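You operate a simulated robot arm through the tools that you are given. There is no shell and no other tool.

You are at the controls of a simulated robot arm. One attempt, no reset.

## Task
Switch the tunnel to LINE, set a gain of 20 C, then switch both heaters on.
Fine: the teal HEAT TAKEN card on the sample cart gives the dials' sum; leave the air running.
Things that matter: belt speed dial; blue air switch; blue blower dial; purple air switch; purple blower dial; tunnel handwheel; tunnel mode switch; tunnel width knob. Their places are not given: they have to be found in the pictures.

Only the result counts: the job must be done as asked and must still hold three seconds after the hand-in. Knocking over, shifting, dropping, spilling or breaking anything else fails it.

## Robot
A 7-joint arm with a two-finger parallel gripper, fixed in place. Base frame: the origin is at the foot of the arm, x ahead of it, y to its left, z up. Units: m, degrees, N and s.
Its first joint turns from -132.0 to 132.0 degrees. Payload 3.91 kg.
The tool frame sits at the grasp point between the pads (the TCP): z along the fingers, y along the line on which they close. The tips reach 0.03 m beyond it. Largest opening 0.11 m; finger width 0.02, thickness 0.01; the body of the gripper, 0.048 by 0.112 m, starts 0.055 m behind the TCP.
Orientation is told as [roll, pitch, yaw] about the base's x, y, z axes, in that order, counted from this pose: with the fingers straight down and closing along the base's y, the tool's x points along the base's -x, its y along +y and its z along -z.

## Interface
- The arm moves only by the tool arm_command. Its argument "plan" is text: rows parted by semicolons, each of 6 numbers parted by spaces: the shift along the base's x, y, z in m, then the turn, a rotation vector about the base's x, y, z in degrees. In form: dx dy dz rx ry rz; .... A call has 1 to 20 rows; each row shifts and turns the commanded pose from where the row before left it. "fingers" is the closure in counts, from 0 (fully open) to 255 (shut), set as the call begins (left out, the last holds). Rows are played at 5 a second. More than 0.05 m and 8.6 degrees between two rows, or a gripper value outside its range, and nothing of the call is played. Where a pose cannot be reached the arm comes as near as it can. A force on the tool above 80 N (or 10 N above the force at the start of the call, whichever is more), or a blocked arm, ends the call early, and 0.2 s more pass. The fingers move at their own pace (about 0.108 m/s each) and stop on an object; they squeeze with about 23 N. The grip force told is the motor's: it shows also when the fingers shut on nothing. Time passes only in rows, and 0.2 s behind the last, so rows that do not move let the fingers close. The reply holds the time, the measured pose of the TCP, the force on the tool along the base axes, the opening and the grip force, in the units named above and with some noise, with the torque about the TCP (base axes, N m) and any sound that the robot's microphone picked up, and new pictures: "views" is both (left out), scene, wrist or none.
- Cameras (640 x 400 px; columns grow to the right, rows downward): "scene" is fixed at [0.3906, 0.5029, 1.7036]; the picture's right is [0.07, 1.00, 0.00], its down [0.73, -0.05, -0.68] and it looks along [-0.68, 0.05, -0.73] (base axes); focal length 214 px, centre (320, 200). "wrist" rides on the gripper at [0.072, 0.017, -0.103] in the tool frame; the picture's right is [-0.23, 0.97, 0.00], its down [-0.76, -0.18, -0.62] and it looks along [-0.61, -0.14, 0.78] (tool axes); focal length 222 px, centre (320, 200).
- point_at(camera, pixels): there is no depth. For up to 12 entries [column, row, z] of the newest picture of that camera ("zoom" is the newest enlarged one), the place [x, y] in the base frame at which the ray of that pixel passes the height z, good to about 0.002 m, but the place of the scene camera against the robot may be out by one fixed shift of up to 0.018 m in any direction. No time passes.
- zoom(camera, box): a new picture of the part [left, top, right, bottom] of that camera's present view, enlarged. No time passes.
- sign_off(): hands the job in; it is judged then, once.

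Open the gripper and draw the arm clear of the work before you hand the job in, unless the task says otherwise.

The tools are called after "Call:" as name(argument=value, ...) on one line, values as JSON. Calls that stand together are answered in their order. arm_command: Moves the arm, as the interface text tells. Its arguments: {"type":"object","properties":{"plan":{"type":"string"},"fingers":{"type":"number"},"views":{"type":"string","enum":["both","scene","wrist","none"]}},"required":["plan"]} The other tools are called the same way: point_at (camera, pixels) gives the place at which the rays of pixels pass given heights; zoom (camera, box) takes an enlarged picture of a part of a camera's view; sign_off () hands the job in.

At the start:

```text
time_s: 0.0
position: [0.0562, 0.446, 1.4576]
tool_rot: [0.0, 0.0, 0.0]
ft_force: [-0.3, 0.6, 0.6]
wrist_torque: [0.0, 0.01, 0.04]
gripper_width: 0.1101
finger_force: 0.0
```

scene: 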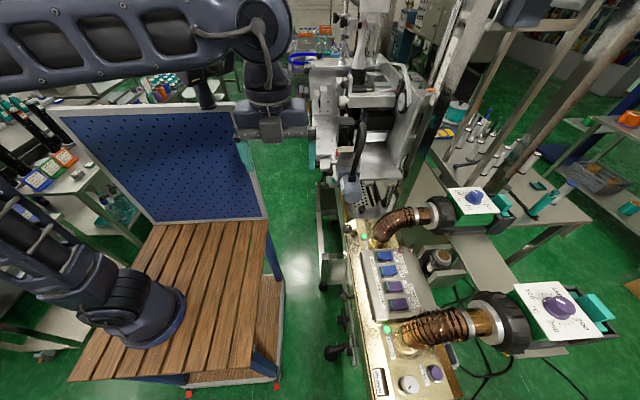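
wrist: 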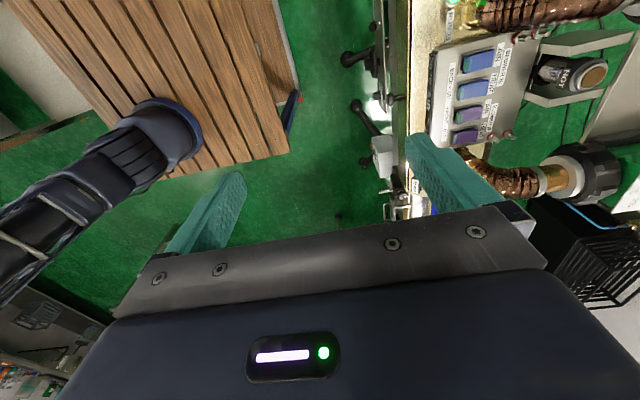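

The scene shows a tunnel with a switch panel near (395,285), two blower dials at (475,197) and (557,305), and small knobs at (408,383), (435,373). I zoom in on these areas to read the labels.

Call:
zoom(camera="scene", box=[340, 230, 460, 310])

Call:
zoom(camera="scene", box=[340, 310, 470, 400])

Call:
zoom(camera="scene", box=[490, 260, 640, 360])

Call:
zoom(camera="scene", box=[420, 160, 540, 240])

Call:
zoom(camera="scene", box=[0, 80, 150, 200])

Call:
zoom(camera="scene", box=[290, 40, 440, 220])

Call:
zoom(camera="scene", box=[420, 60, 600, 200])

Call:
zoom(camera="wrist", box=[400, 0, 640, 220])

```text
5.00 times, centred on (400, 270) of scene
```

zoom: 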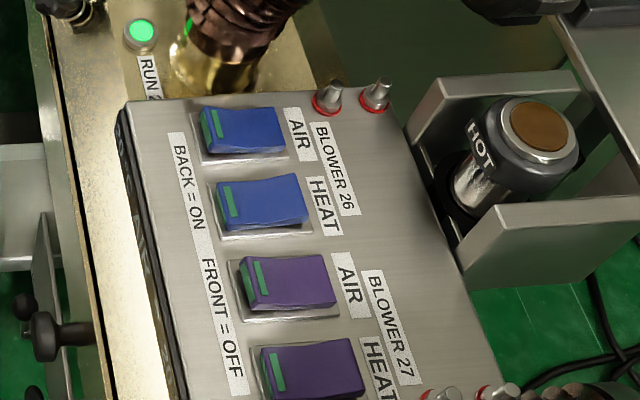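

```text
4.44 times, centred on (405, 355) of scene
```

zoom: 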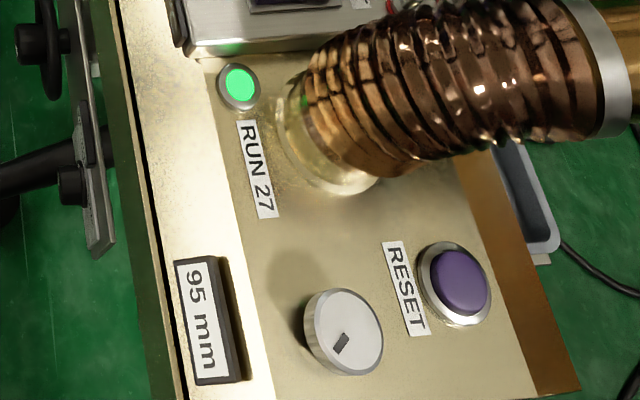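

```text
4.00 times, centred on (565, 310) of scene
```

zoom: 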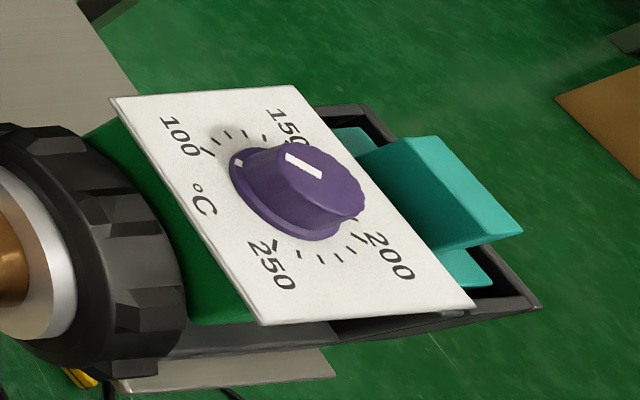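

```text
5.00 times, centred on (480, 200) of scene
```

zoom: 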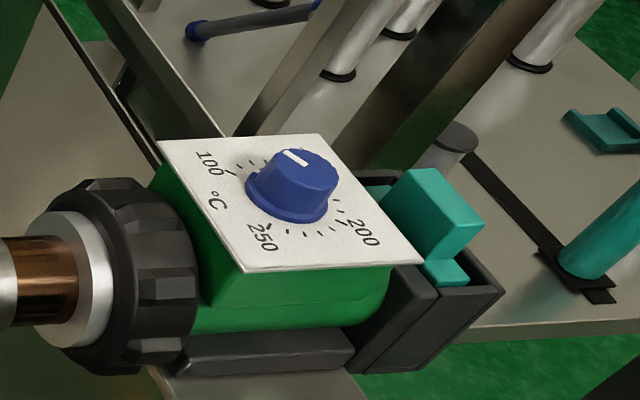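

```text
3.33 times, centred on (75, 140) of scene
```

zoom: 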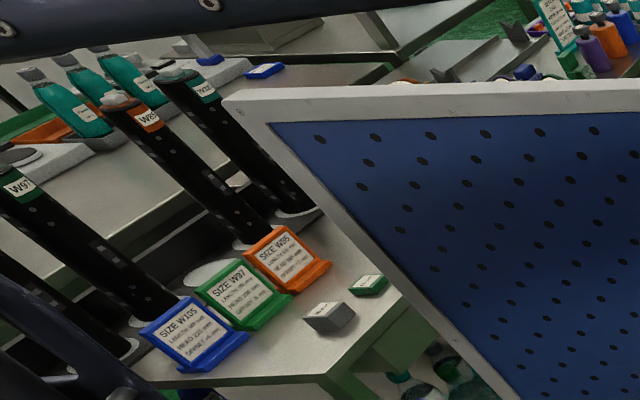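

```text
2.22 times, centred on (365, 130) of scene
```

zoom: 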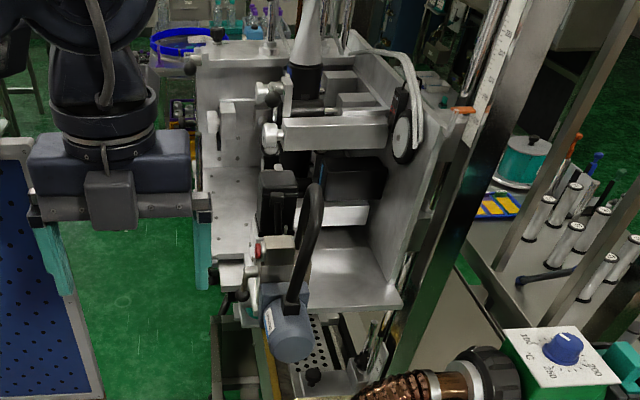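

```text
2.86 times, centred on (510, 130) of scene
```

zoom: 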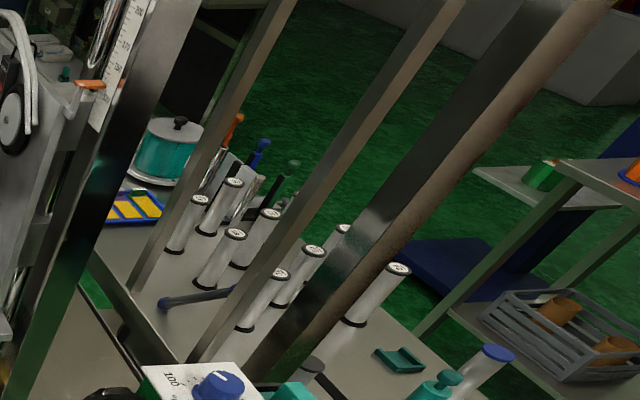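

```text
1.82 times, centred on (520, 110) of wrist
```

zoom: 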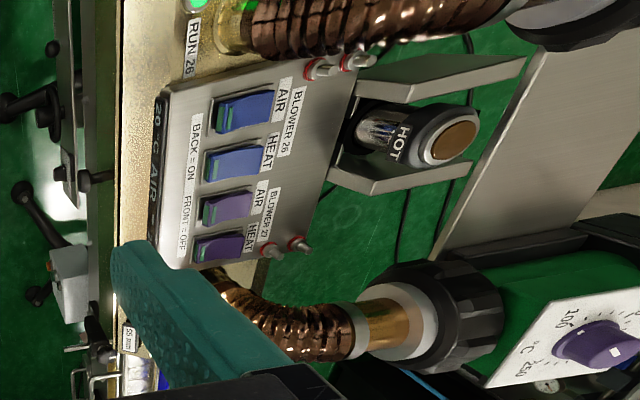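

The panel has rockers for AIR and HEAT (blue 26, purple 27), and there is a text card on its front side. I look for the teal card and further controls by zooming around (205,85), (250,150), the right-hand carts, and the tunnel's front in the wrist view.

Call:
zoom(camera="scene", box=[140, 60, 240, 110])

Call:
zoom(camera="scene", box=[0, 90, 60, 130])

Call:
zoom(camera="scene", box=[270, 30, 340, 80])

Call:
zoom(camera="scene", box=[520, 40, 640, 230])

Call:
zoom(camera="wrist", box=[340, 20, 440, 90])

Call:
zoom(camera="wrist", box=[340, 90, 440, 220])

Call:
zoom(camera="wrist", box=[0, 260, 120, 400])

Call:
zoom(camera="scene", box=[0, 180, 120, 400])

```text
6.40 times, centred on (190, 85) of scene
```

zoom: 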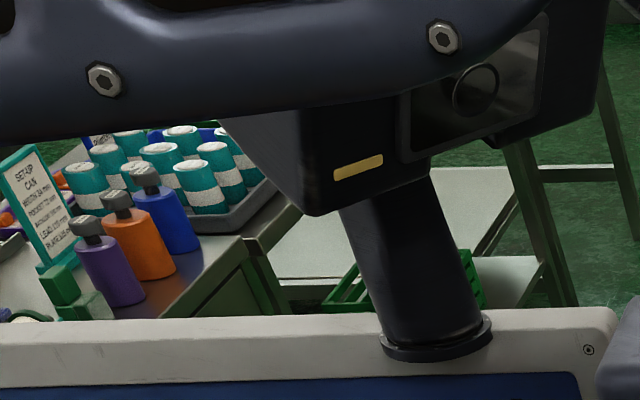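

```text
10.00 times, centred on (30, 110) of scene
```

zoom: 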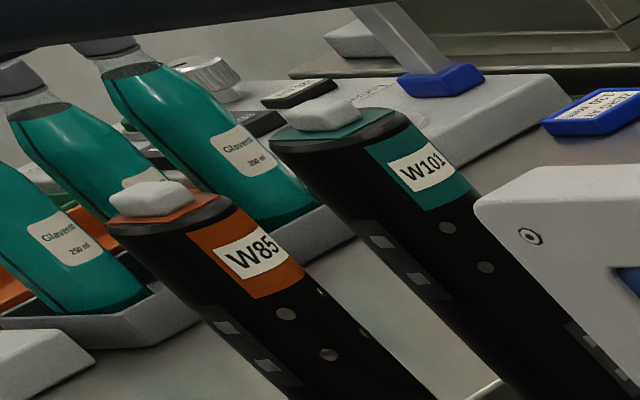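

```text
8.00 times, centred on (305, 55) of scene
```

zoom: 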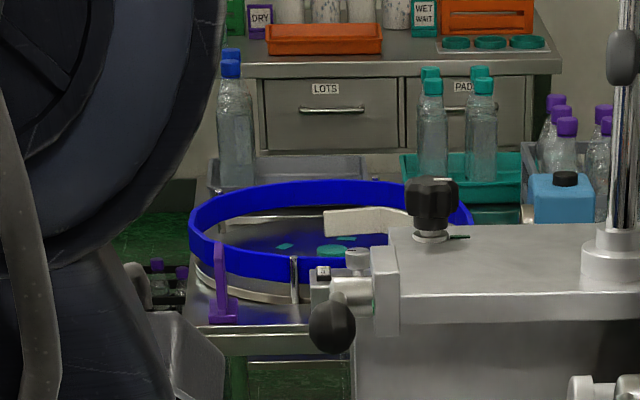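

```text
2.11 times, centred on (580, 135) of scene
```

zoom: 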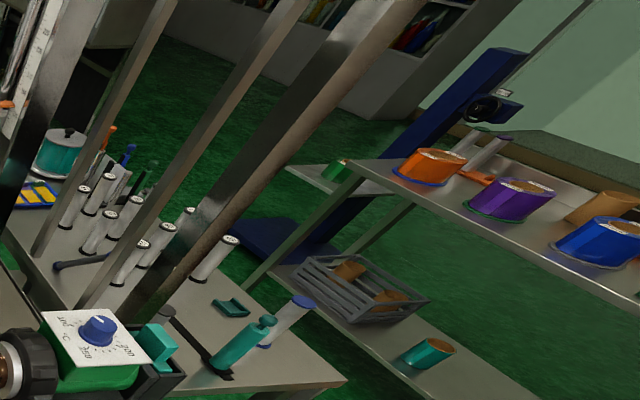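

```text
5.71 times, centred on (390, 55) of wrist
```

zoom: 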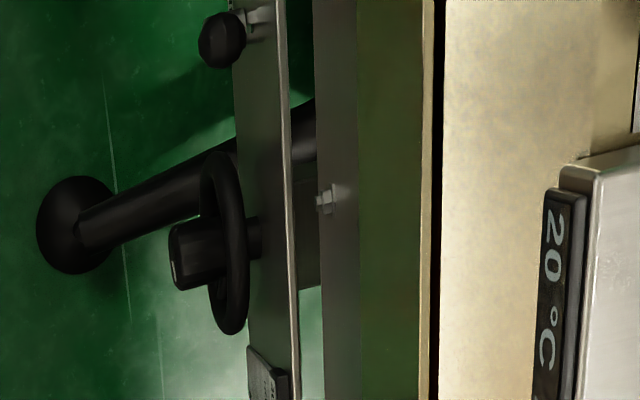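

```text
3.08 times, centred on (390, 155) of wrist
```

zoom: 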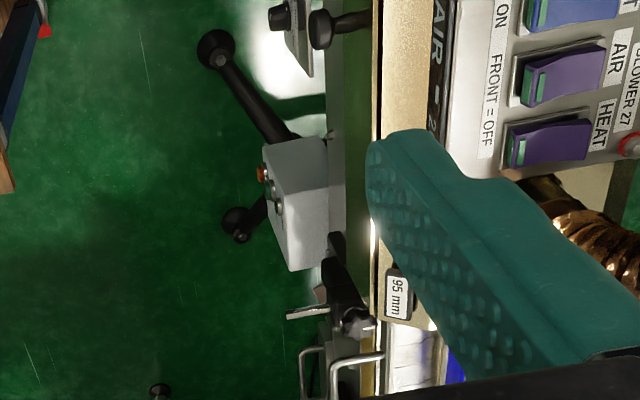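

```text
2.86 times, centred on (60, 330) of wrist
```

zoom: 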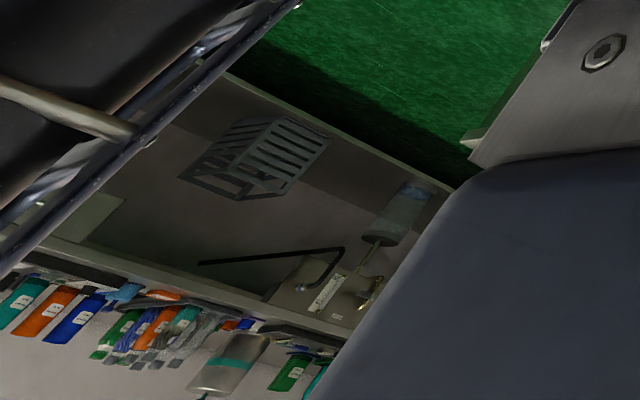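

```text
1.82 times, centred on (60, 290) of scene
```

zoom: 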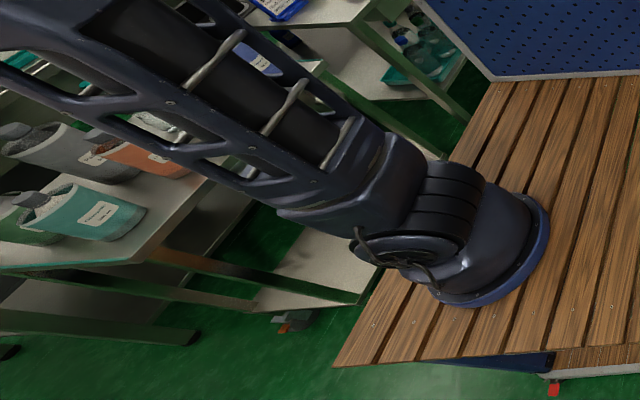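

I see a display "20 °C AIR…" on the panel front, "95 mm" and a wheel by the front plate. I'll triangulate the blue AIR switch (scene (388,256), wrist (479,61)) and others, to know the machine's height.

Call:
point_at(camera="scene", pixels=[[388, 256, 0.2], [388, 256, 0.5], [400, 305, 0.2], [400, 305, 0.5], [557, 305, 0.4], [557, 305, 0.7], [475, 197, 0.4], [475, 197, 0.7], [408, 383, 0.2], [408, 383, 0.5], [165, 320, 0], [435, 373, 0.4]])

Call:
point_at(camera="wrist", pixels=[[479, 61, 0.2], [479, 61, 0.5], [465, 135, 0.2], [465, 135, 0.5], [405, 187, 0.2], [405, 187, 0.5], [378, 55, 0], [378, 55, 0.3], [385, 165, 0], [385, 165, 0.3]])

Call:
zoom(camera="wrist", box=[420, 40, 480, 150])

```text
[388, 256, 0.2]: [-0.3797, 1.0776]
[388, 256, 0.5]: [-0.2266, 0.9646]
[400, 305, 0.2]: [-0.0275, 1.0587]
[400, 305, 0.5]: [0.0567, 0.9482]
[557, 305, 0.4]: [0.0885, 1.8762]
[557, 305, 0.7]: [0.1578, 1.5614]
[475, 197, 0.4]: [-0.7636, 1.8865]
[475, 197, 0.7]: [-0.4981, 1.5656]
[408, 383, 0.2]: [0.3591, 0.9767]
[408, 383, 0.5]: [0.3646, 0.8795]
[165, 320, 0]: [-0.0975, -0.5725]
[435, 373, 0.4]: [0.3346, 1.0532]
```

```text
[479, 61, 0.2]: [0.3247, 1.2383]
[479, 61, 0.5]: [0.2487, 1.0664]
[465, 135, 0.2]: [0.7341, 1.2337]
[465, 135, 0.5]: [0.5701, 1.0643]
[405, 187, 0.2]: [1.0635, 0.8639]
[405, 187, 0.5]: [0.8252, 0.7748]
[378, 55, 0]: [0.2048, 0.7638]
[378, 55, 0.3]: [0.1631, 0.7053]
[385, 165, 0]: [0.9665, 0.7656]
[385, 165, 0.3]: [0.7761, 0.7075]
```

```text
3.64 times, centred on (450, 95) of wrist
```

zoom: 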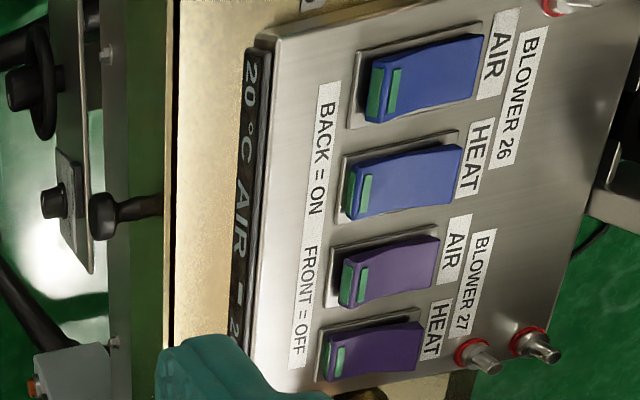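

The two rays for the blue AIR switch meet near z≈1.1, so the panel is high up. I check the robot's own foot and other features at that height.

Call:
point_at(camera="wrist", pixels=[[165, 125, 0], [165, 125, 0.8], [165, 125, 0.9], [479, 61, 1.1], [465, 135, 1.1], [405, 187, 1.0], [378, 55, 0.9], [385, 165, 0.9], [479, 89, 1.1], [465, 110, 1.1]])

Call:
point_at(camera="scene", pixels=[[388, 256, 1.1], [388, 271, 1.1], [396, 286, 1.1], [400, 305, 1.1], [408, 383, 1.0], [435, 373, 1.0], [557, 305, 1.1], [475, 197, 1.1], [140, 320, 0.9], [380, 383, 1.0], [270, 130, 1.4]])

```text
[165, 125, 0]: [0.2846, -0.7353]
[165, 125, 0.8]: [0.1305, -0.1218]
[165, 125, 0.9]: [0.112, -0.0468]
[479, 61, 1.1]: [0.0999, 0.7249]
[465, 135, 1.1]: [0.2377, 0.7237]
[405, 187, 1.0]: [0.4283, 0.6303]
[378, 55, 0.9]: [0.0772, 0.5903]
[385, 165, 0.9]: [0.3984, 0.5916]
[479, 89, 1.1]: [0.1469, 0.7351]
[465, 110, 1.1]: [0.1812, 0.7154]
```

```text
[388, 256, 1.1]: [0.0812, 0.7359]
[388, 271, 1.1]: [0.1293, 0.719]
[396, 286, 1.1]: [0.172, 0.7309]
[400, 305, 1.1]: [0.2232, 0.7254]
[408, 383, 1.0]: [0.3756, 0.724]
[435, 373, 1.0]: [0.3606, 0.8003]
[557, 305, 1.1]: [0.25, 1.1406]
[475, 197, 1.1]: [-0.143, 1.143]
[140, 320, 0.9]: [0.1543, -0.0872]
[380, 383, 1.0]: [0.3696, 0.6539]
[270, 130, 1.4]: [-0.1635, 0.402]
```

The panel is at z≈1.1, x≈0.10–0.24, y≈0.72, and the machine runs along x with its front at y≈0.6. I yaw the tool by +90° in place so the wrist camera looks towards the machine (+y).

Call:
arm_command(plan="0 -0.01 0 0 0 8.2;0 -0.01 0 0 0 8.2;0 -0.01 0 0 0 8.2;0.01 -0.01 0 0 0 8.2;0.01 -0.01 0 0 0 8.2;0.01 -0.01 0 0 0 8.2;0.01 -0.01 0 0 0 8.2;0.01 -0.01 0 0 0 8.2;0.01 -0.01 0 0 0 8.2;0.01 -0.01 0 0 0 8.2;0.01 0 0 0 0 8", views="both")

```text
time_s: 2.4
position: [0.136, 0.3451, 1.4588]
tool_rot: [0.1, -0.1, 90.1]
ft_force: [0.5, 0.1, -0.2]
wrist_torque: [0.0, 0.01, 0.02]
gripper_width: 0.1102
finger_force: 0.0
```

scene: 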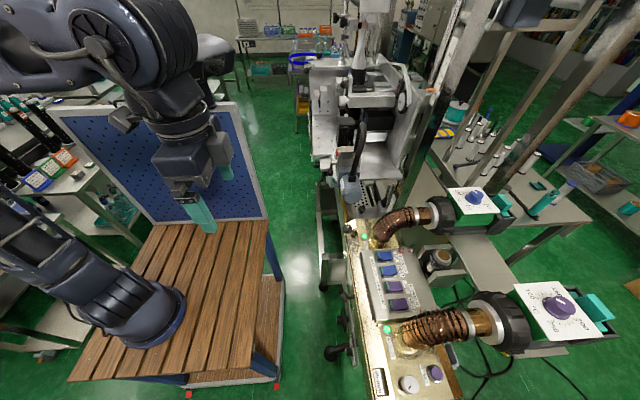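
wrist: 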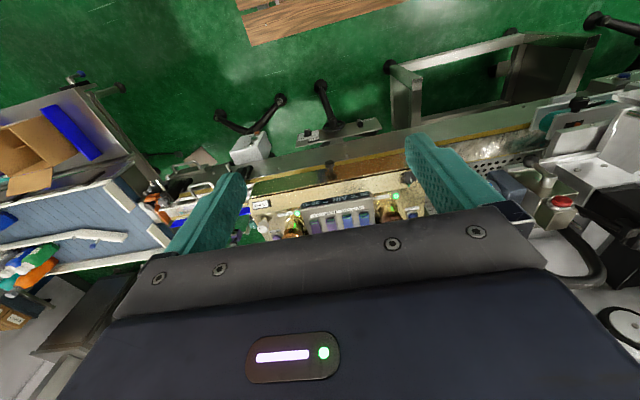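

The wrist now looks at the machine front (image is upside down). I zoom into the front items at (250,140), (335,125) and the surroundings including the cart at left.

Call:
zoom(camera="wrist", box=[180, 80, 420, 230])

Call:
zoom(camera="wrist", box=[0, 60, 240, 320])

Call:
zoom(camera="wrist", box=[480, 60, 640, 320])

Call:
zoom(camera="scene", box=[230, 20, 350, 100])

```text
2.67 times, centred on (300, 155) of wrist
```

zoom: 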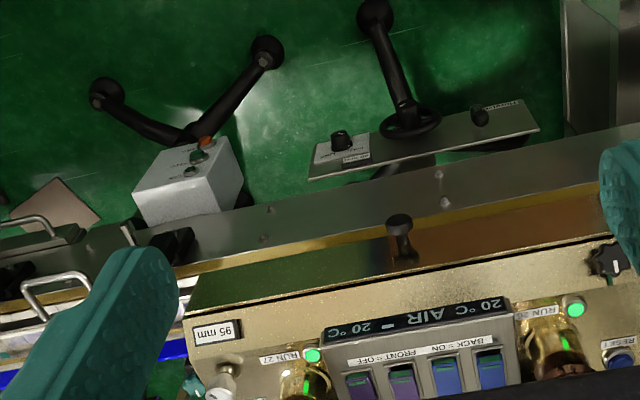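

```text
1.54 times, centred on (120, 190) of wrist
```

zoom: 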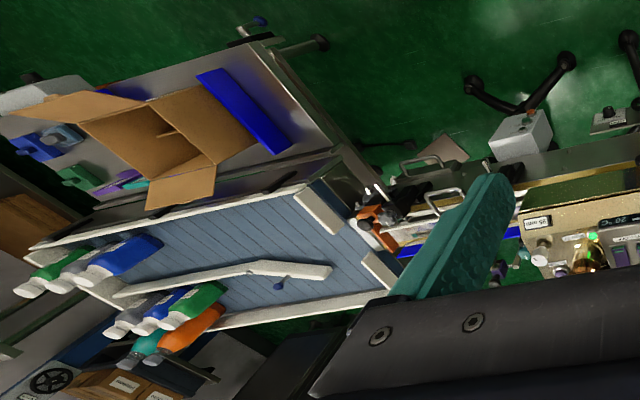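

```text
1.54 times, centred on (560, 190) of wrist
```

zoom: 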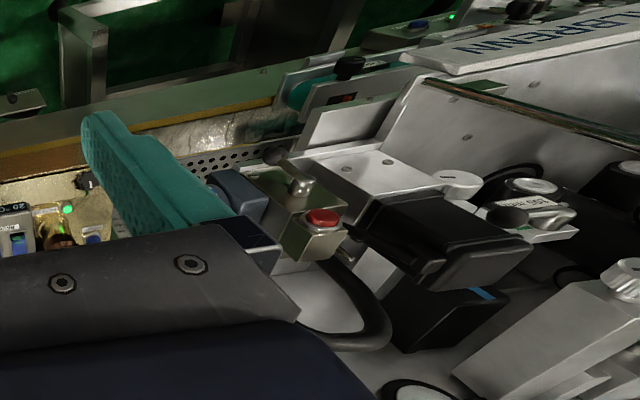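

```text
5.00 times, centred on (290, 60) of scene
```

zoom: 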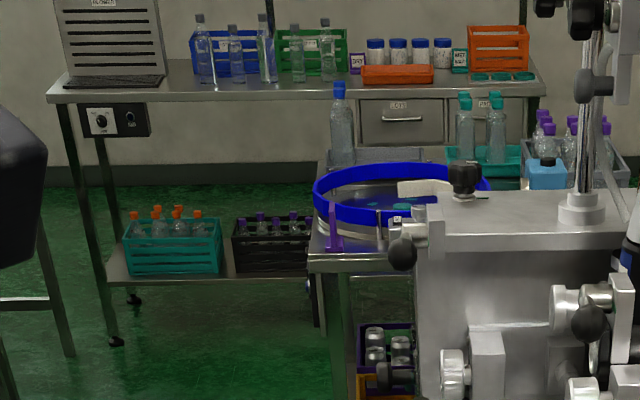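

The front plate carries a handwheel, a labelled knob and another small knob; the panel display reads "20 °C AIR – 20 °C". I lower the arm and tilt up a little for a closer look.

Call:
arm_command(plan="0.0 -0.01 -0.03 4 0 0;0.0 -0.01 -0.03 4 0 0;0.0 -0.01 -0.03 4 0 0;0.0 -0.01 -0.03 4 0 0;0 0 -0.03 4 0 0;0 0 -0.03 0 0 0;0 0 -0.03 0 0 0", views="both")

```text
time_s: 4.0
position: [0.1358, 0.3052, 1.2484]
tool_rot: [0.0, -20.0, 90.0]
ft_force: [-0.7, 0.1, 1.0]
wrist_torque: [-0.01, -0.01, -0.01]
gripper_width: 0.1098
finger_force: 0.0
```

scene: 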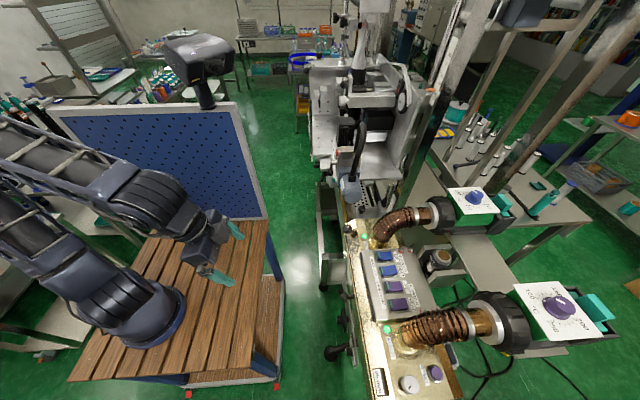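
wrist: 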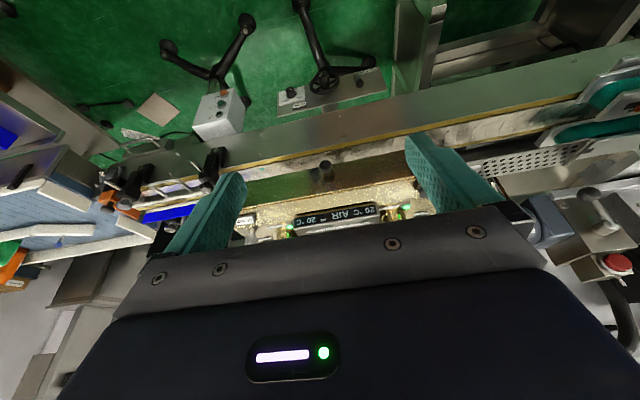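

Now I zoom in on the front plate at (330,90), the grey box at (220,115), and the display.

Call:
zoom(camera="wrist", box=[270, 50, 400, 131])

Call:
zoom(camera="wrist", box=[120, 60, 270, 230])

Call:
zoom(camera="wrist", box=[230, 140, 440, 240])

Call:
zoom(camera="scene", box=[0, 0, 240, 110])

Call:
zoom(camera="wrist", box=[480, 40, 640, 140])

```text
4.92 times, centred on (335, 90) of wrist
```

zoom: 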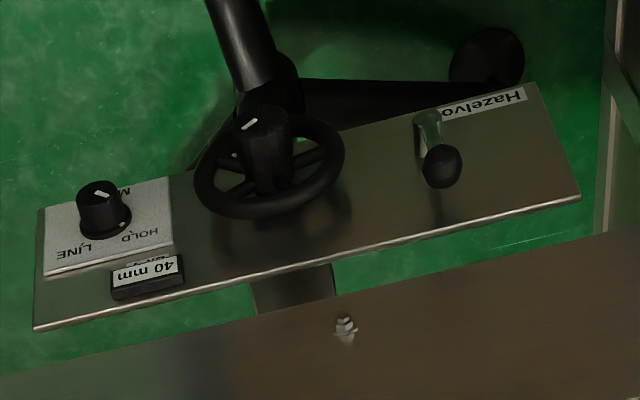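

```text
2.35 times, centred on (195, 145) of wrist
```

zoom: 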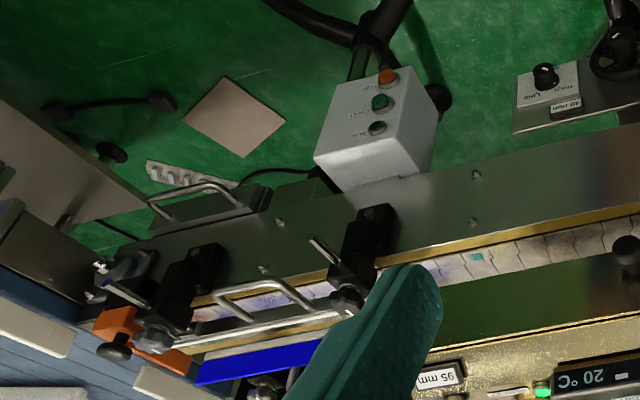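

```text
3.05 times, centred on (335, 190) of wrist
```

zoom: 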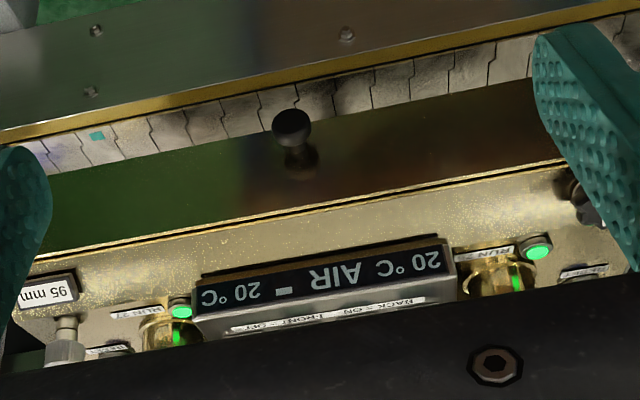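

```text
2.67 times, centred on (120, 55) of scene
```

zoom: 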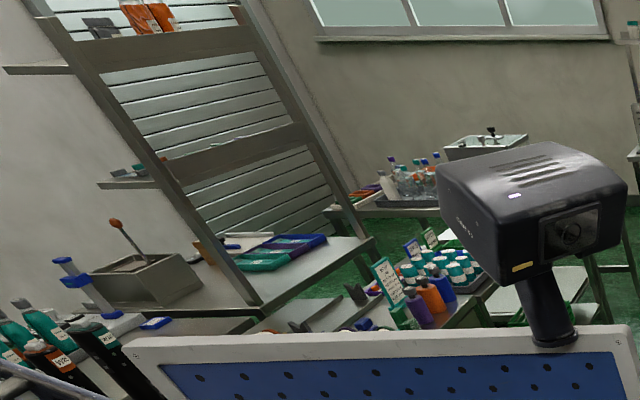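

```text
4.00 times, centred on (560, 90) of wrist
```

zoom: 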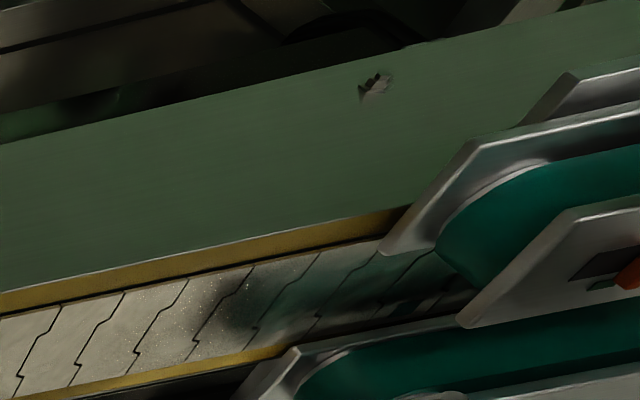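

The mode switch (positions MA…, HOLD, LINE) is the knob left of the handwheel, with a small "40 mm" display. I triangulate the handwheel hub (324,76) and mode knob (290,91) against the earlier rays.

Call:
point_at(camera="wrist", pixels=[[324, 76, 0.6], [324, 76, 0.75], [324, 76, 0.9], [290, 91, 0.75], [290, 91, 0.9], [327, 170, 1.0], [327, 170, 0.9], [340, 215, 1.05], [216, 110, 0.9]])

```text
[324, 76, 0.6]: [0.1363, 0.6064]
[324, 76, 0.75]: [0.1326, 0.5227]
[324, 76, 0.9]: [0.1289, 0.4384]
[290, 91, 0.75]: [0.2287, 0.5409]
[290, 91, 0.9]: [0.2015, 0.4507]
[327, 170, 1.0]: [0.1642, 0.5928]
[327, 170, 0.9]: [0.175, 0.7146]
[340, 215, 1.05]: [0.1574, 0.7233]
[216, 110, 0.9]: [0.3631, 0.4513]
```

The handwheel is at about (0.14, 0.61, 0.60) and the dials near (0.29, 0.93, 1.30) and (0.03, 0.93, 1.30). Next I search for the teal HEAT TAKEN card: I raise the arm and sweep the camera back towards +x, which the scene camera cannot see.

Call:
arm_command(plan="0 0.01 0.03 4 0 0;0 0.01 0.03 4 0 0;0 0.01 0.03 4 0 0;0 0 0.03 0 0 -8.2;0 0 0.03 0 0 -8.2;0 0 0 0 0 -8.2;0 0 0 0 0 -8.2;0 0 0 0 0 -8.2", views="wrist")

Call:
arm_command(plan="0 0 0 0 0 -8.2;0 0 0 0 0 -8.2;0 0 0 0 0 -8.2;0 0 0 0 0 -8.2;0 0 0 0 0 -8.2", views="wrist")

```text
time_s: 5.8
position: [0.1365, 0.3349, 1.3995]
tool_rot: [0.0, -32.0, 48.8]
ft_force: [-0.2, -0.3, 0.3]
wrist_torque: [-0.01, 0.01, 0.01]
gripper_width: 0.11
finger_force: 0.1
```

wrist: 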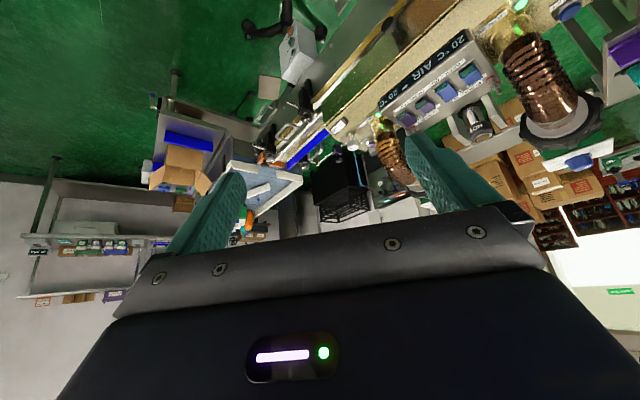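

```text
time_s: 7.0
position: [0.1352, 0.3349, 1.3985]
tool_rot: [0.0, -32.1, 7.9]
ft_force: [-0.1, -0.5, -0.3]
wrist_torque: [0.01, 0.0, 0.02]
gripper_width: 0.1097
finger_force: 0.1
```

wrist: 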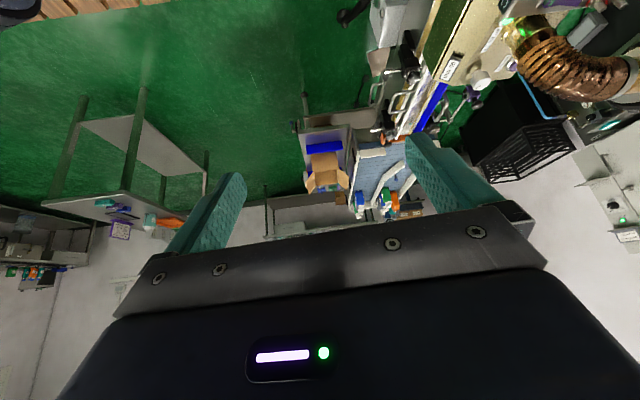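

New carts appear to the left (120,200), and equipment at (520,130) and (600,200). I zoom into those for the teal card and the belt speed dial.

Call:
zoom(camera="wrist", box=[60, 150, 220, 260])

Call:
zoom(camera="wrist", box=[0, 180, 120, 300])

Call:
zoom(camera="wrist", box=[520, 60, 640, 260])

Call:
zoom(camera="wrist", box=[240, 100, 440, 240])

Call:
zoom(camera="wrist", box=[360, 0, 640, 170])

```text
3.64 times, centred on (140, 205) of wrist
```

zoom: 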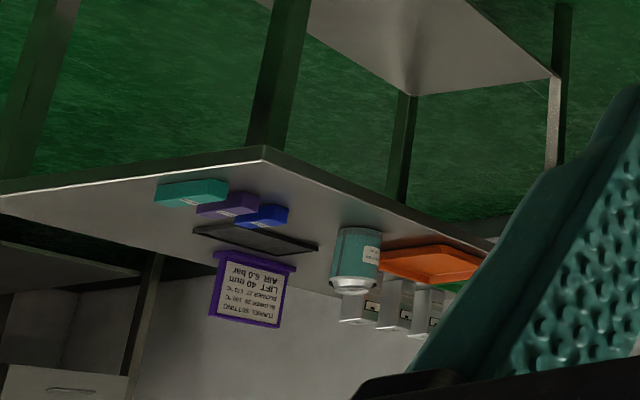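

```text
3.33 times, centred on (60, 240) of wrist
```

zoom: 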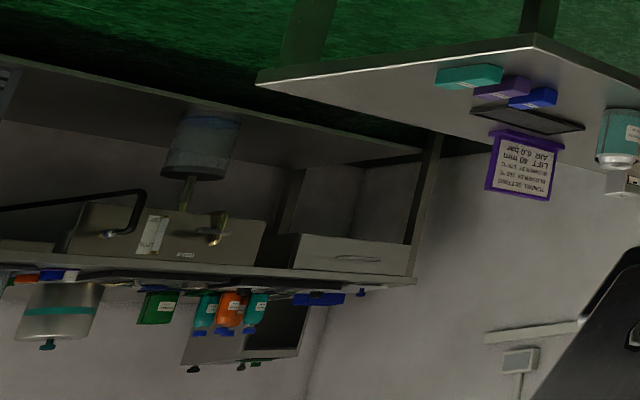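

```text
2.00 times, centred on (580, 160) of wrist
```

zoom: 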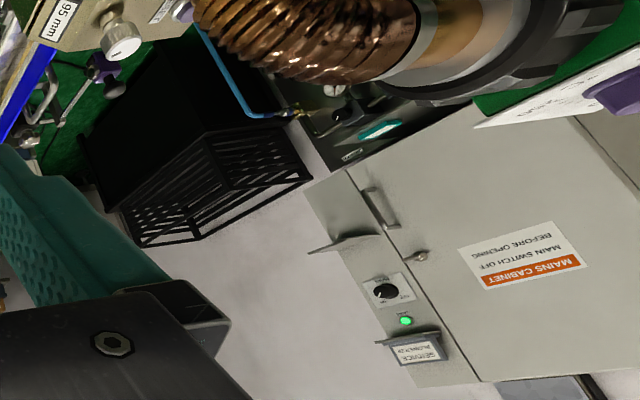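

```text
2.86 times, centred on (340, 170) of wrist
```

zoom: 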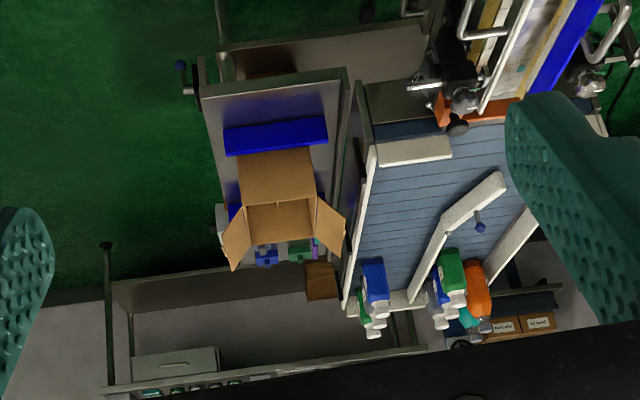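

```text
2.29 times, centred on (500, 85) of wrist
```

zoom: 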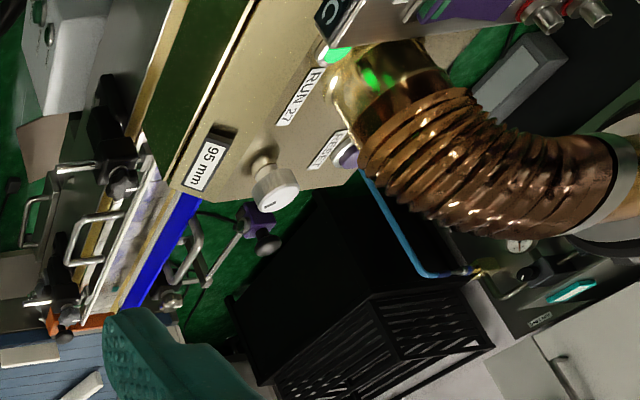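

I see a purple card "TUNNEL SETTING … BLOWER 26 190 °C, BLOWER 27 17x °C, LIFT 40 mm" but not the teal one. I zoom harder to read this card, then sweep further toward −y.

Call:
zoom(camera="wrist", box=[105, 205, 150, 245])

Call:
arm_command(plan="0 0 0 0 0 -8.2;0 0 0 0 0 -8.2;0 0 0 0 0 -8.2;0 0 0 0 0 -8.2;0 0 0 0 0 -8.2;0 0 0 0 0 -8.2;0 0 0 0 0 -8.2", views="wrist")

```text
10.00 times, centred on (128, 225) of wrist
```

zoom: 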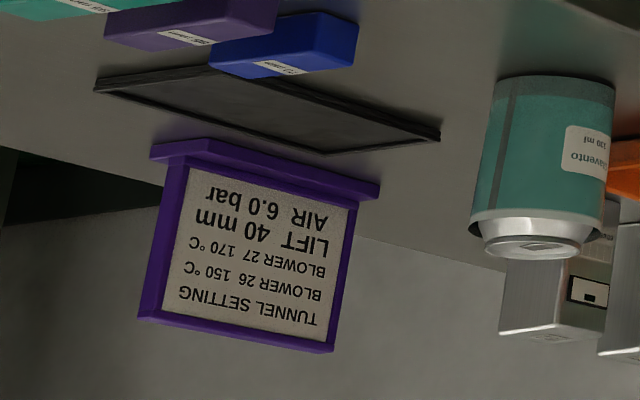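

```text
time_s: 8.8
position: [0.1811, 0.3206, 1.4074]
tool_rot: [-2.8, -27.6, -48.0]
ft_force: [-1.1, 0.3, -0.7]
wrist_torque: [-0.06, 0.0, -0.01]
gripper_width: 0.1098
finger_force: 0.0
stopped in row 7: the arm was blocked; the commanded pose is now the measured one
```

wrist: 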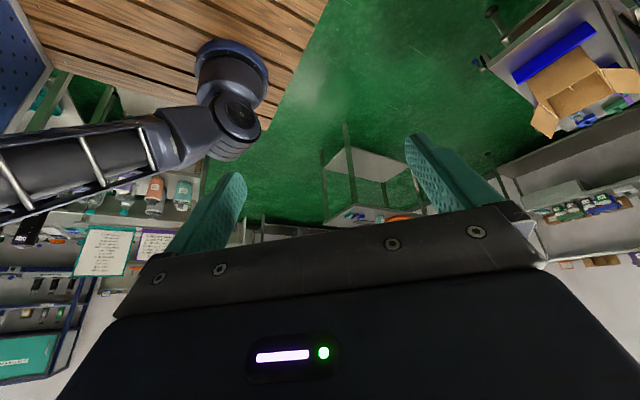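

A teal-bordered notice is at (103,252) and a purple one at (155,245). I zoom in on both and surrounding shelves.

Call:
zoom(camera="wrist", box=[60, 215, 180, 285])

Call:
zoom(camera="wrist", box=[320, 140, 440, 240])

Call:
zoom(camera="wrist", box=[490, 120, 640, 260])

Call:
zoom(camera="wrist", box=[0, 160, 230, 400])

```text
5.33 times, centred on (120, 250) of wrist
```

zoom: 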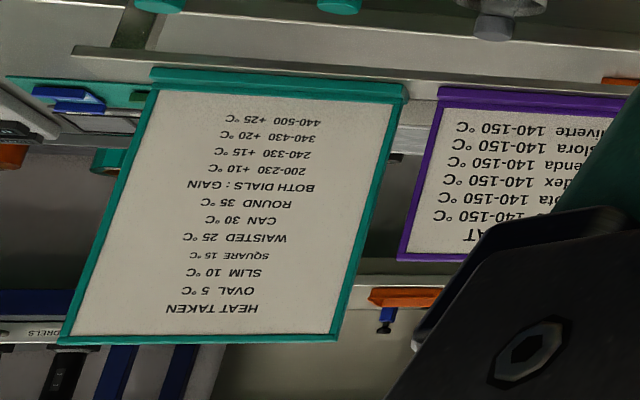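

```text
4.00 times, centred on (380, 190) of wrist
```

zoom: 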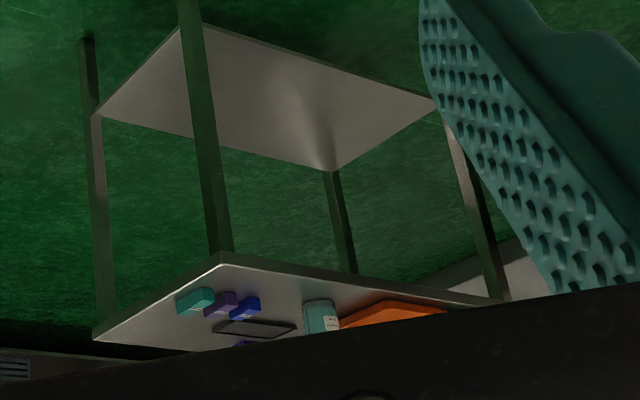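

```text
2.86 times, centred on (565, 190) of wrist
```

zoom: 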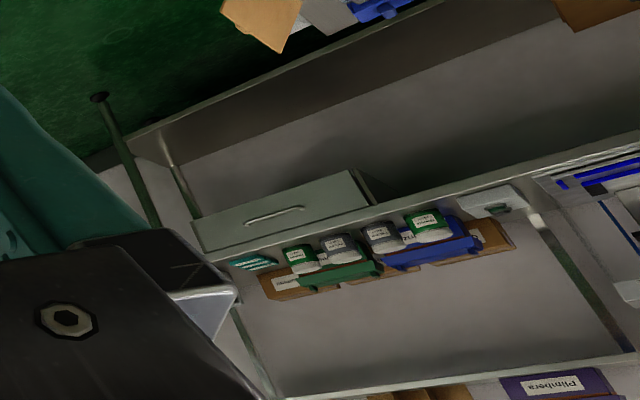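

```text
1.67 times, centred on (115, 280) of wrist
```

zoom: 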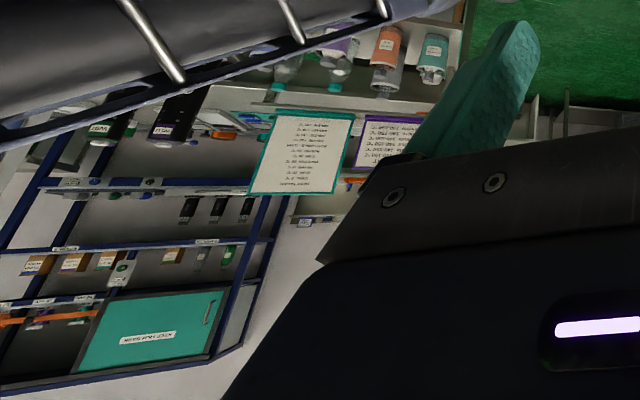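

The teal HEAT TAKEN card reads: both dials : gain — 200-230 +10, 240-330 +15, 340-430 +20, 440-500 +25 °C. I verify it with a stronger zoom.

Call:
zoom(camera="wrist", box=[85, 230, 135, 262])

Call:
zoom(camera="wrist", box=[130, 225, 180, 270])

```text
12.50 times, centred on (110, 246) of wrist
```

zoom: 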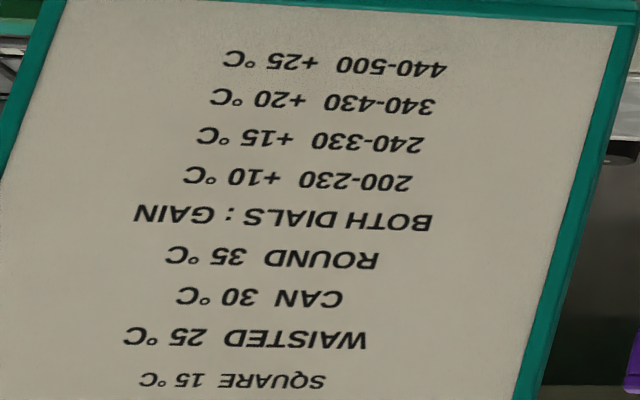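

```text
8.89 times, centred on (155, 248) of wrist
```

zoom: 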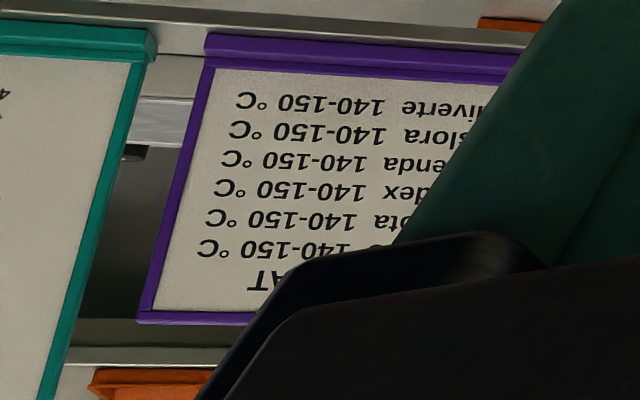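

Confirmed: the dials' sum must lie in 340–430 °C, so I aim near 385. I turn the tool back to yaw 90° and untilt it, then move up to inspect the dials.

Call:
arm_command(plan="0 0 0 0 0 8.2;0 0 0 0 0 8.2;0 0 0 0 0 8.2;0 0 0 0 0 8.2;0 0 0 0 0 8.2;0 0 0 0 0 8.2;0 0 0 0 0 8.2;0 0 0 0 0 8.2;0 0 0 0 0 8.2;0 0 0 0 0 8.2;0 0 0 0 0 8.2;0 0 0 0 0 8.2;0 0 0 0 0 8.2;0 0 0 0 0 8.2;0 0 0 0 0 8.2;0 0 0 0 0 8.2;0 0 0 0 0 6.8", views="none")

Call:
arm_command(plan="0 0 0.02 -6.9 0 0;0 0 0.02 -6.9 0 0;0 0 0.02 -6.9 0 0;0 0 0.02 -6.9 0 0;0.01 0.03 0.01 0 2.8 0;0.01 0.04 0.01 0 0 0;0.01 0.04 0 0 0 0;0.01 0.04 0 0 0 0;0.01 0.04 0 0 0 0;0.01 0.04 0 0 0 0;0.01 0.04 0 0 0 0", views="both")

```text
time_s: 12.4
position: [0.1511, 0.3279, 1.4055]
tool_rot: [-1.9, -29.4, 89.8]
ft_force: [-0.8, -0.1, 0.3]
wrist_torque: [-0.01, -0.01, -0.01]
gripper_width: 0.1099
finger_force: 0.1
```

```text
time_s: 14.8
position: [0.221, 0.5992, 1.5065]
tool_rot: [0.7, -1.8, 89.6]
ft_force: [-0.6, -0.8, 1.0]
wrist_torque: [0.07, -0.03, 0.04]
gripper_width: 0.11
finger_force: 0.0
```

scene: 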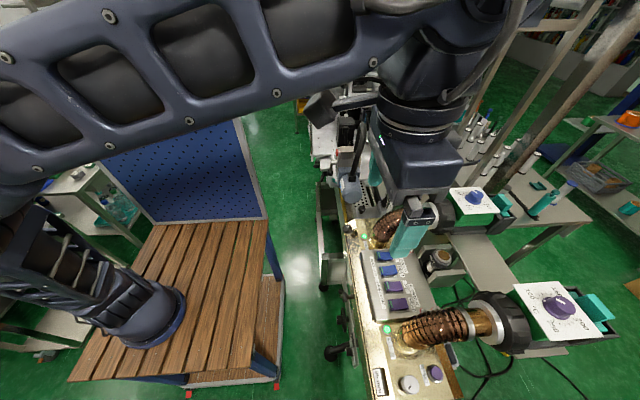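
wrist: 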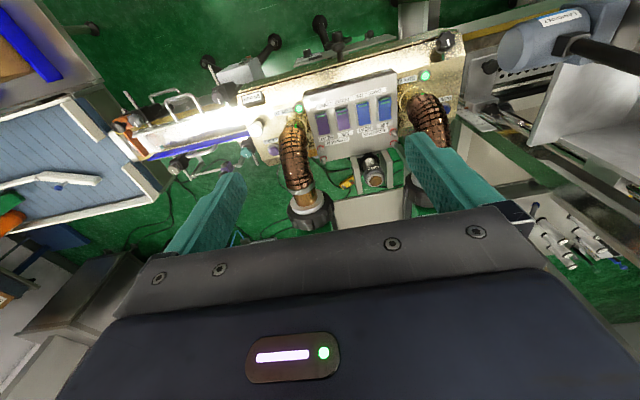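

I now have a good view of the panel at (350,110). I zoom in to see the rockers and the front labels, and the "RESET" etc.

Call:
zoom(camera="wrist", box=[290, 60, 410, 170])

Call:
zoom(camera="wrist", box=[190, 10, 480, 190])

Call:
point_at(camera="wrist", pixels=[[322, 122, 1.1], [343, 118, 1.1], [363, 114, 1.1], [384, 110, 1.1], [322, 122, 1.07], [343, 118, 1.07], [363, 114, 1.07], [384, 110, 1.07]])

Call:
arm_command(plan="0.005 0.03 0 -1 0 0;0.005 0.03 0 0 0 0;0.005 0.03 0 0 0 0;0.005 0.03 0 0 0 0;0.005 0.02 0 0 0 0;0.005 0.02 0 0 0 0;0 0 0 0 0 0", views="both")

```text
3.64 times, centred on (350, 115) of wrist
```

zoom: 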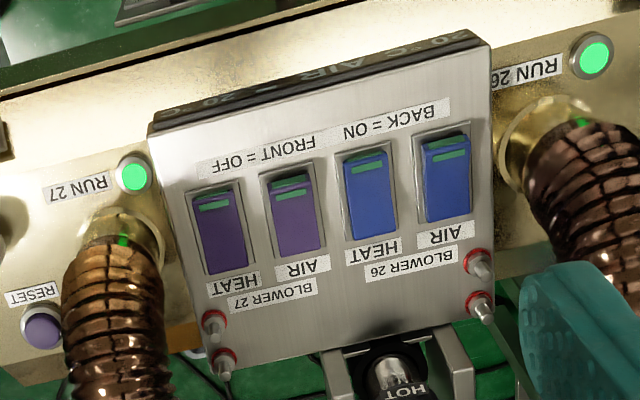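

```text
2.21 times, centred on (335, 100) of wrist
```

zoom: 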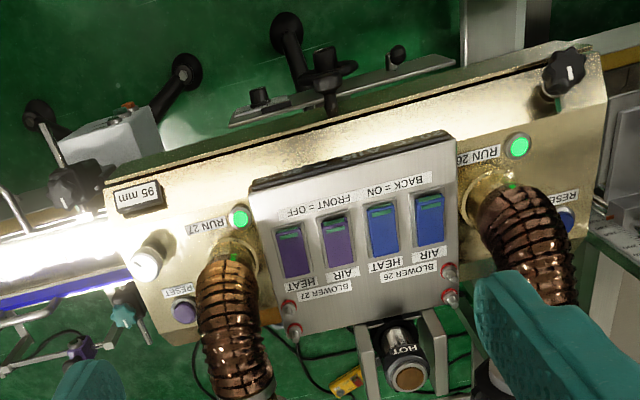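

```text
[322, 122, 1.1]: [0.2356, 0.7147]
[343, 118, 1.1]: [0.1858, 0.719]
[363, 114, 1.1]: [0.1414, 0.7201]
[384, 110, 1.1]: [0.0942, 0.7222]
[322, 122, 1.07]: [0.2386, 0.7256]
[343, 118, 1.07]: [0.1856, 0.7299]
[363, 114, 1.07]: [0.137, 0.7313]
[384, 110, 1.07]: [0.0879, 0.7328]
```

```text
time_s: 16.4
position: [0.2437, 0.7166, 1.4969]
tool_rot: [0.8, -0.8, 89.5]
ft_force: [0.1, -0.4, 0.6]
wrist_torque: [0.0, 0.0, 0.01]
gripper_width: 0.1102
finger_force: 0.0
out of reach, approached as far as the arm can: row 4, 5, 6
```

scene: 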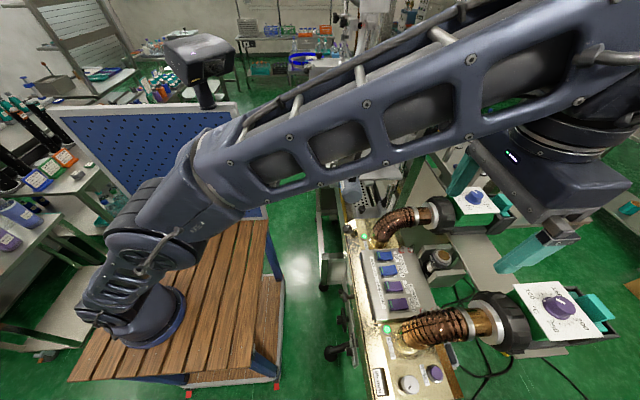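
wrist: 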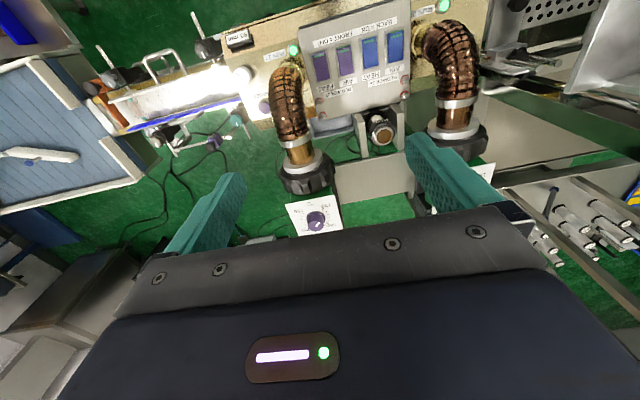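

The arm is near its reach limit at this height; the purple dial shows at (316,221). I zoom in on it and get its position.

Call:
zoom(camera="wrist", box=[280, 190, 350, 240])

Call:
point_at(camera="wrist", pixels=[[316, 221, 1.1], [316, 221, 1.2], [316, 221, 1.3], [316, 221, 1.15]])

Call:
point_at(camera="scene", pixels=[[557, 303, 1.1], [557, 303, 1.2], [557, 303, 1.3], [557, 303, 1.15], [474, 196, 1.15]])

Call:
zoom(camera="scene", box=[510, 270, 610, 340])

```text
8.00 times, centred on (315, 215) of wrist
```

zoom: 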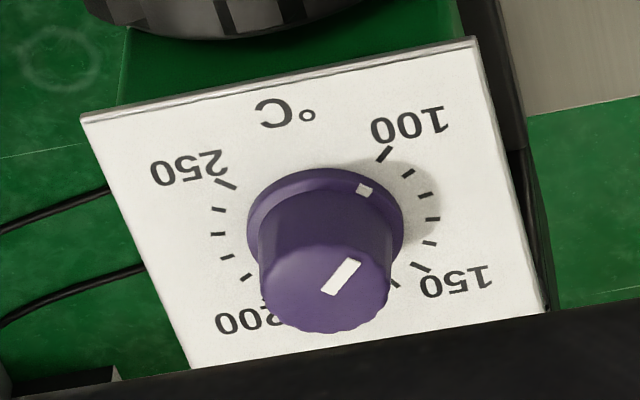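

```text
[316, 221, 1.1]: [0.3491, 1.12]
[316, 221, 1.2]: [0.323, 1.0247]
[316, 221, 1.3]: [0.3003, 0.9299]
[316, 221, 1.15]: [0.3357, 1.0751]
```

```text
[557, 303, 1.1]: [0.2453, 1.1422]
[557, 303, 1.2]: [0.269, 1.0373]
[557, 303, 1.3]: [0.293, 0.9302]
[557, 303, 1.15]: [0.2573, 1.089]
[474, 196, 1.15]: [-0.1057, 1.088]
```

```text
5.71 times, centred on (560, 305) of scene
```

zoom: 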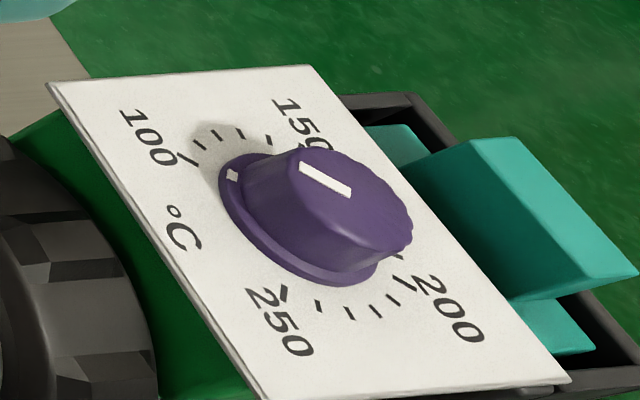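

The purple dial sits at (0.30, 0.93, ~1.3) at about 100 °C; it increases clockwise seen from above, 10 °C per tick. First the mode switch: I withdraw and go down toward the gap in front of the plate, tilting the camera up to view it.

Call:
arm_command(plan="-0.01 -0.05 0 0 0 0;-0.01 -0.05 0 0 0 0;-0.01 -0.05 0 0 0 0;-0.01 -0.05 0 0 0 0;-0.01 -0.05 0 0 0 0;0 -0.05 -0.02 0 0 0;0 -0.05 -0.03 0 0 0;0 -0.02 -0.04 4 0 0;0 -0.01 -0.04 5 0 0;0 0 -0.04 5 0 0;0 0 -0.04 5 0 0;0 0 -0.04 5 0 0;0 0 -0.04 5 0 0;0 0 -0.04 0 0 0;0 0 -0.04 0 0 0;0 0 -0.03 0 0 0", views="both")

```text
refused: row 1 steps farther than a row can; nothing moved
```

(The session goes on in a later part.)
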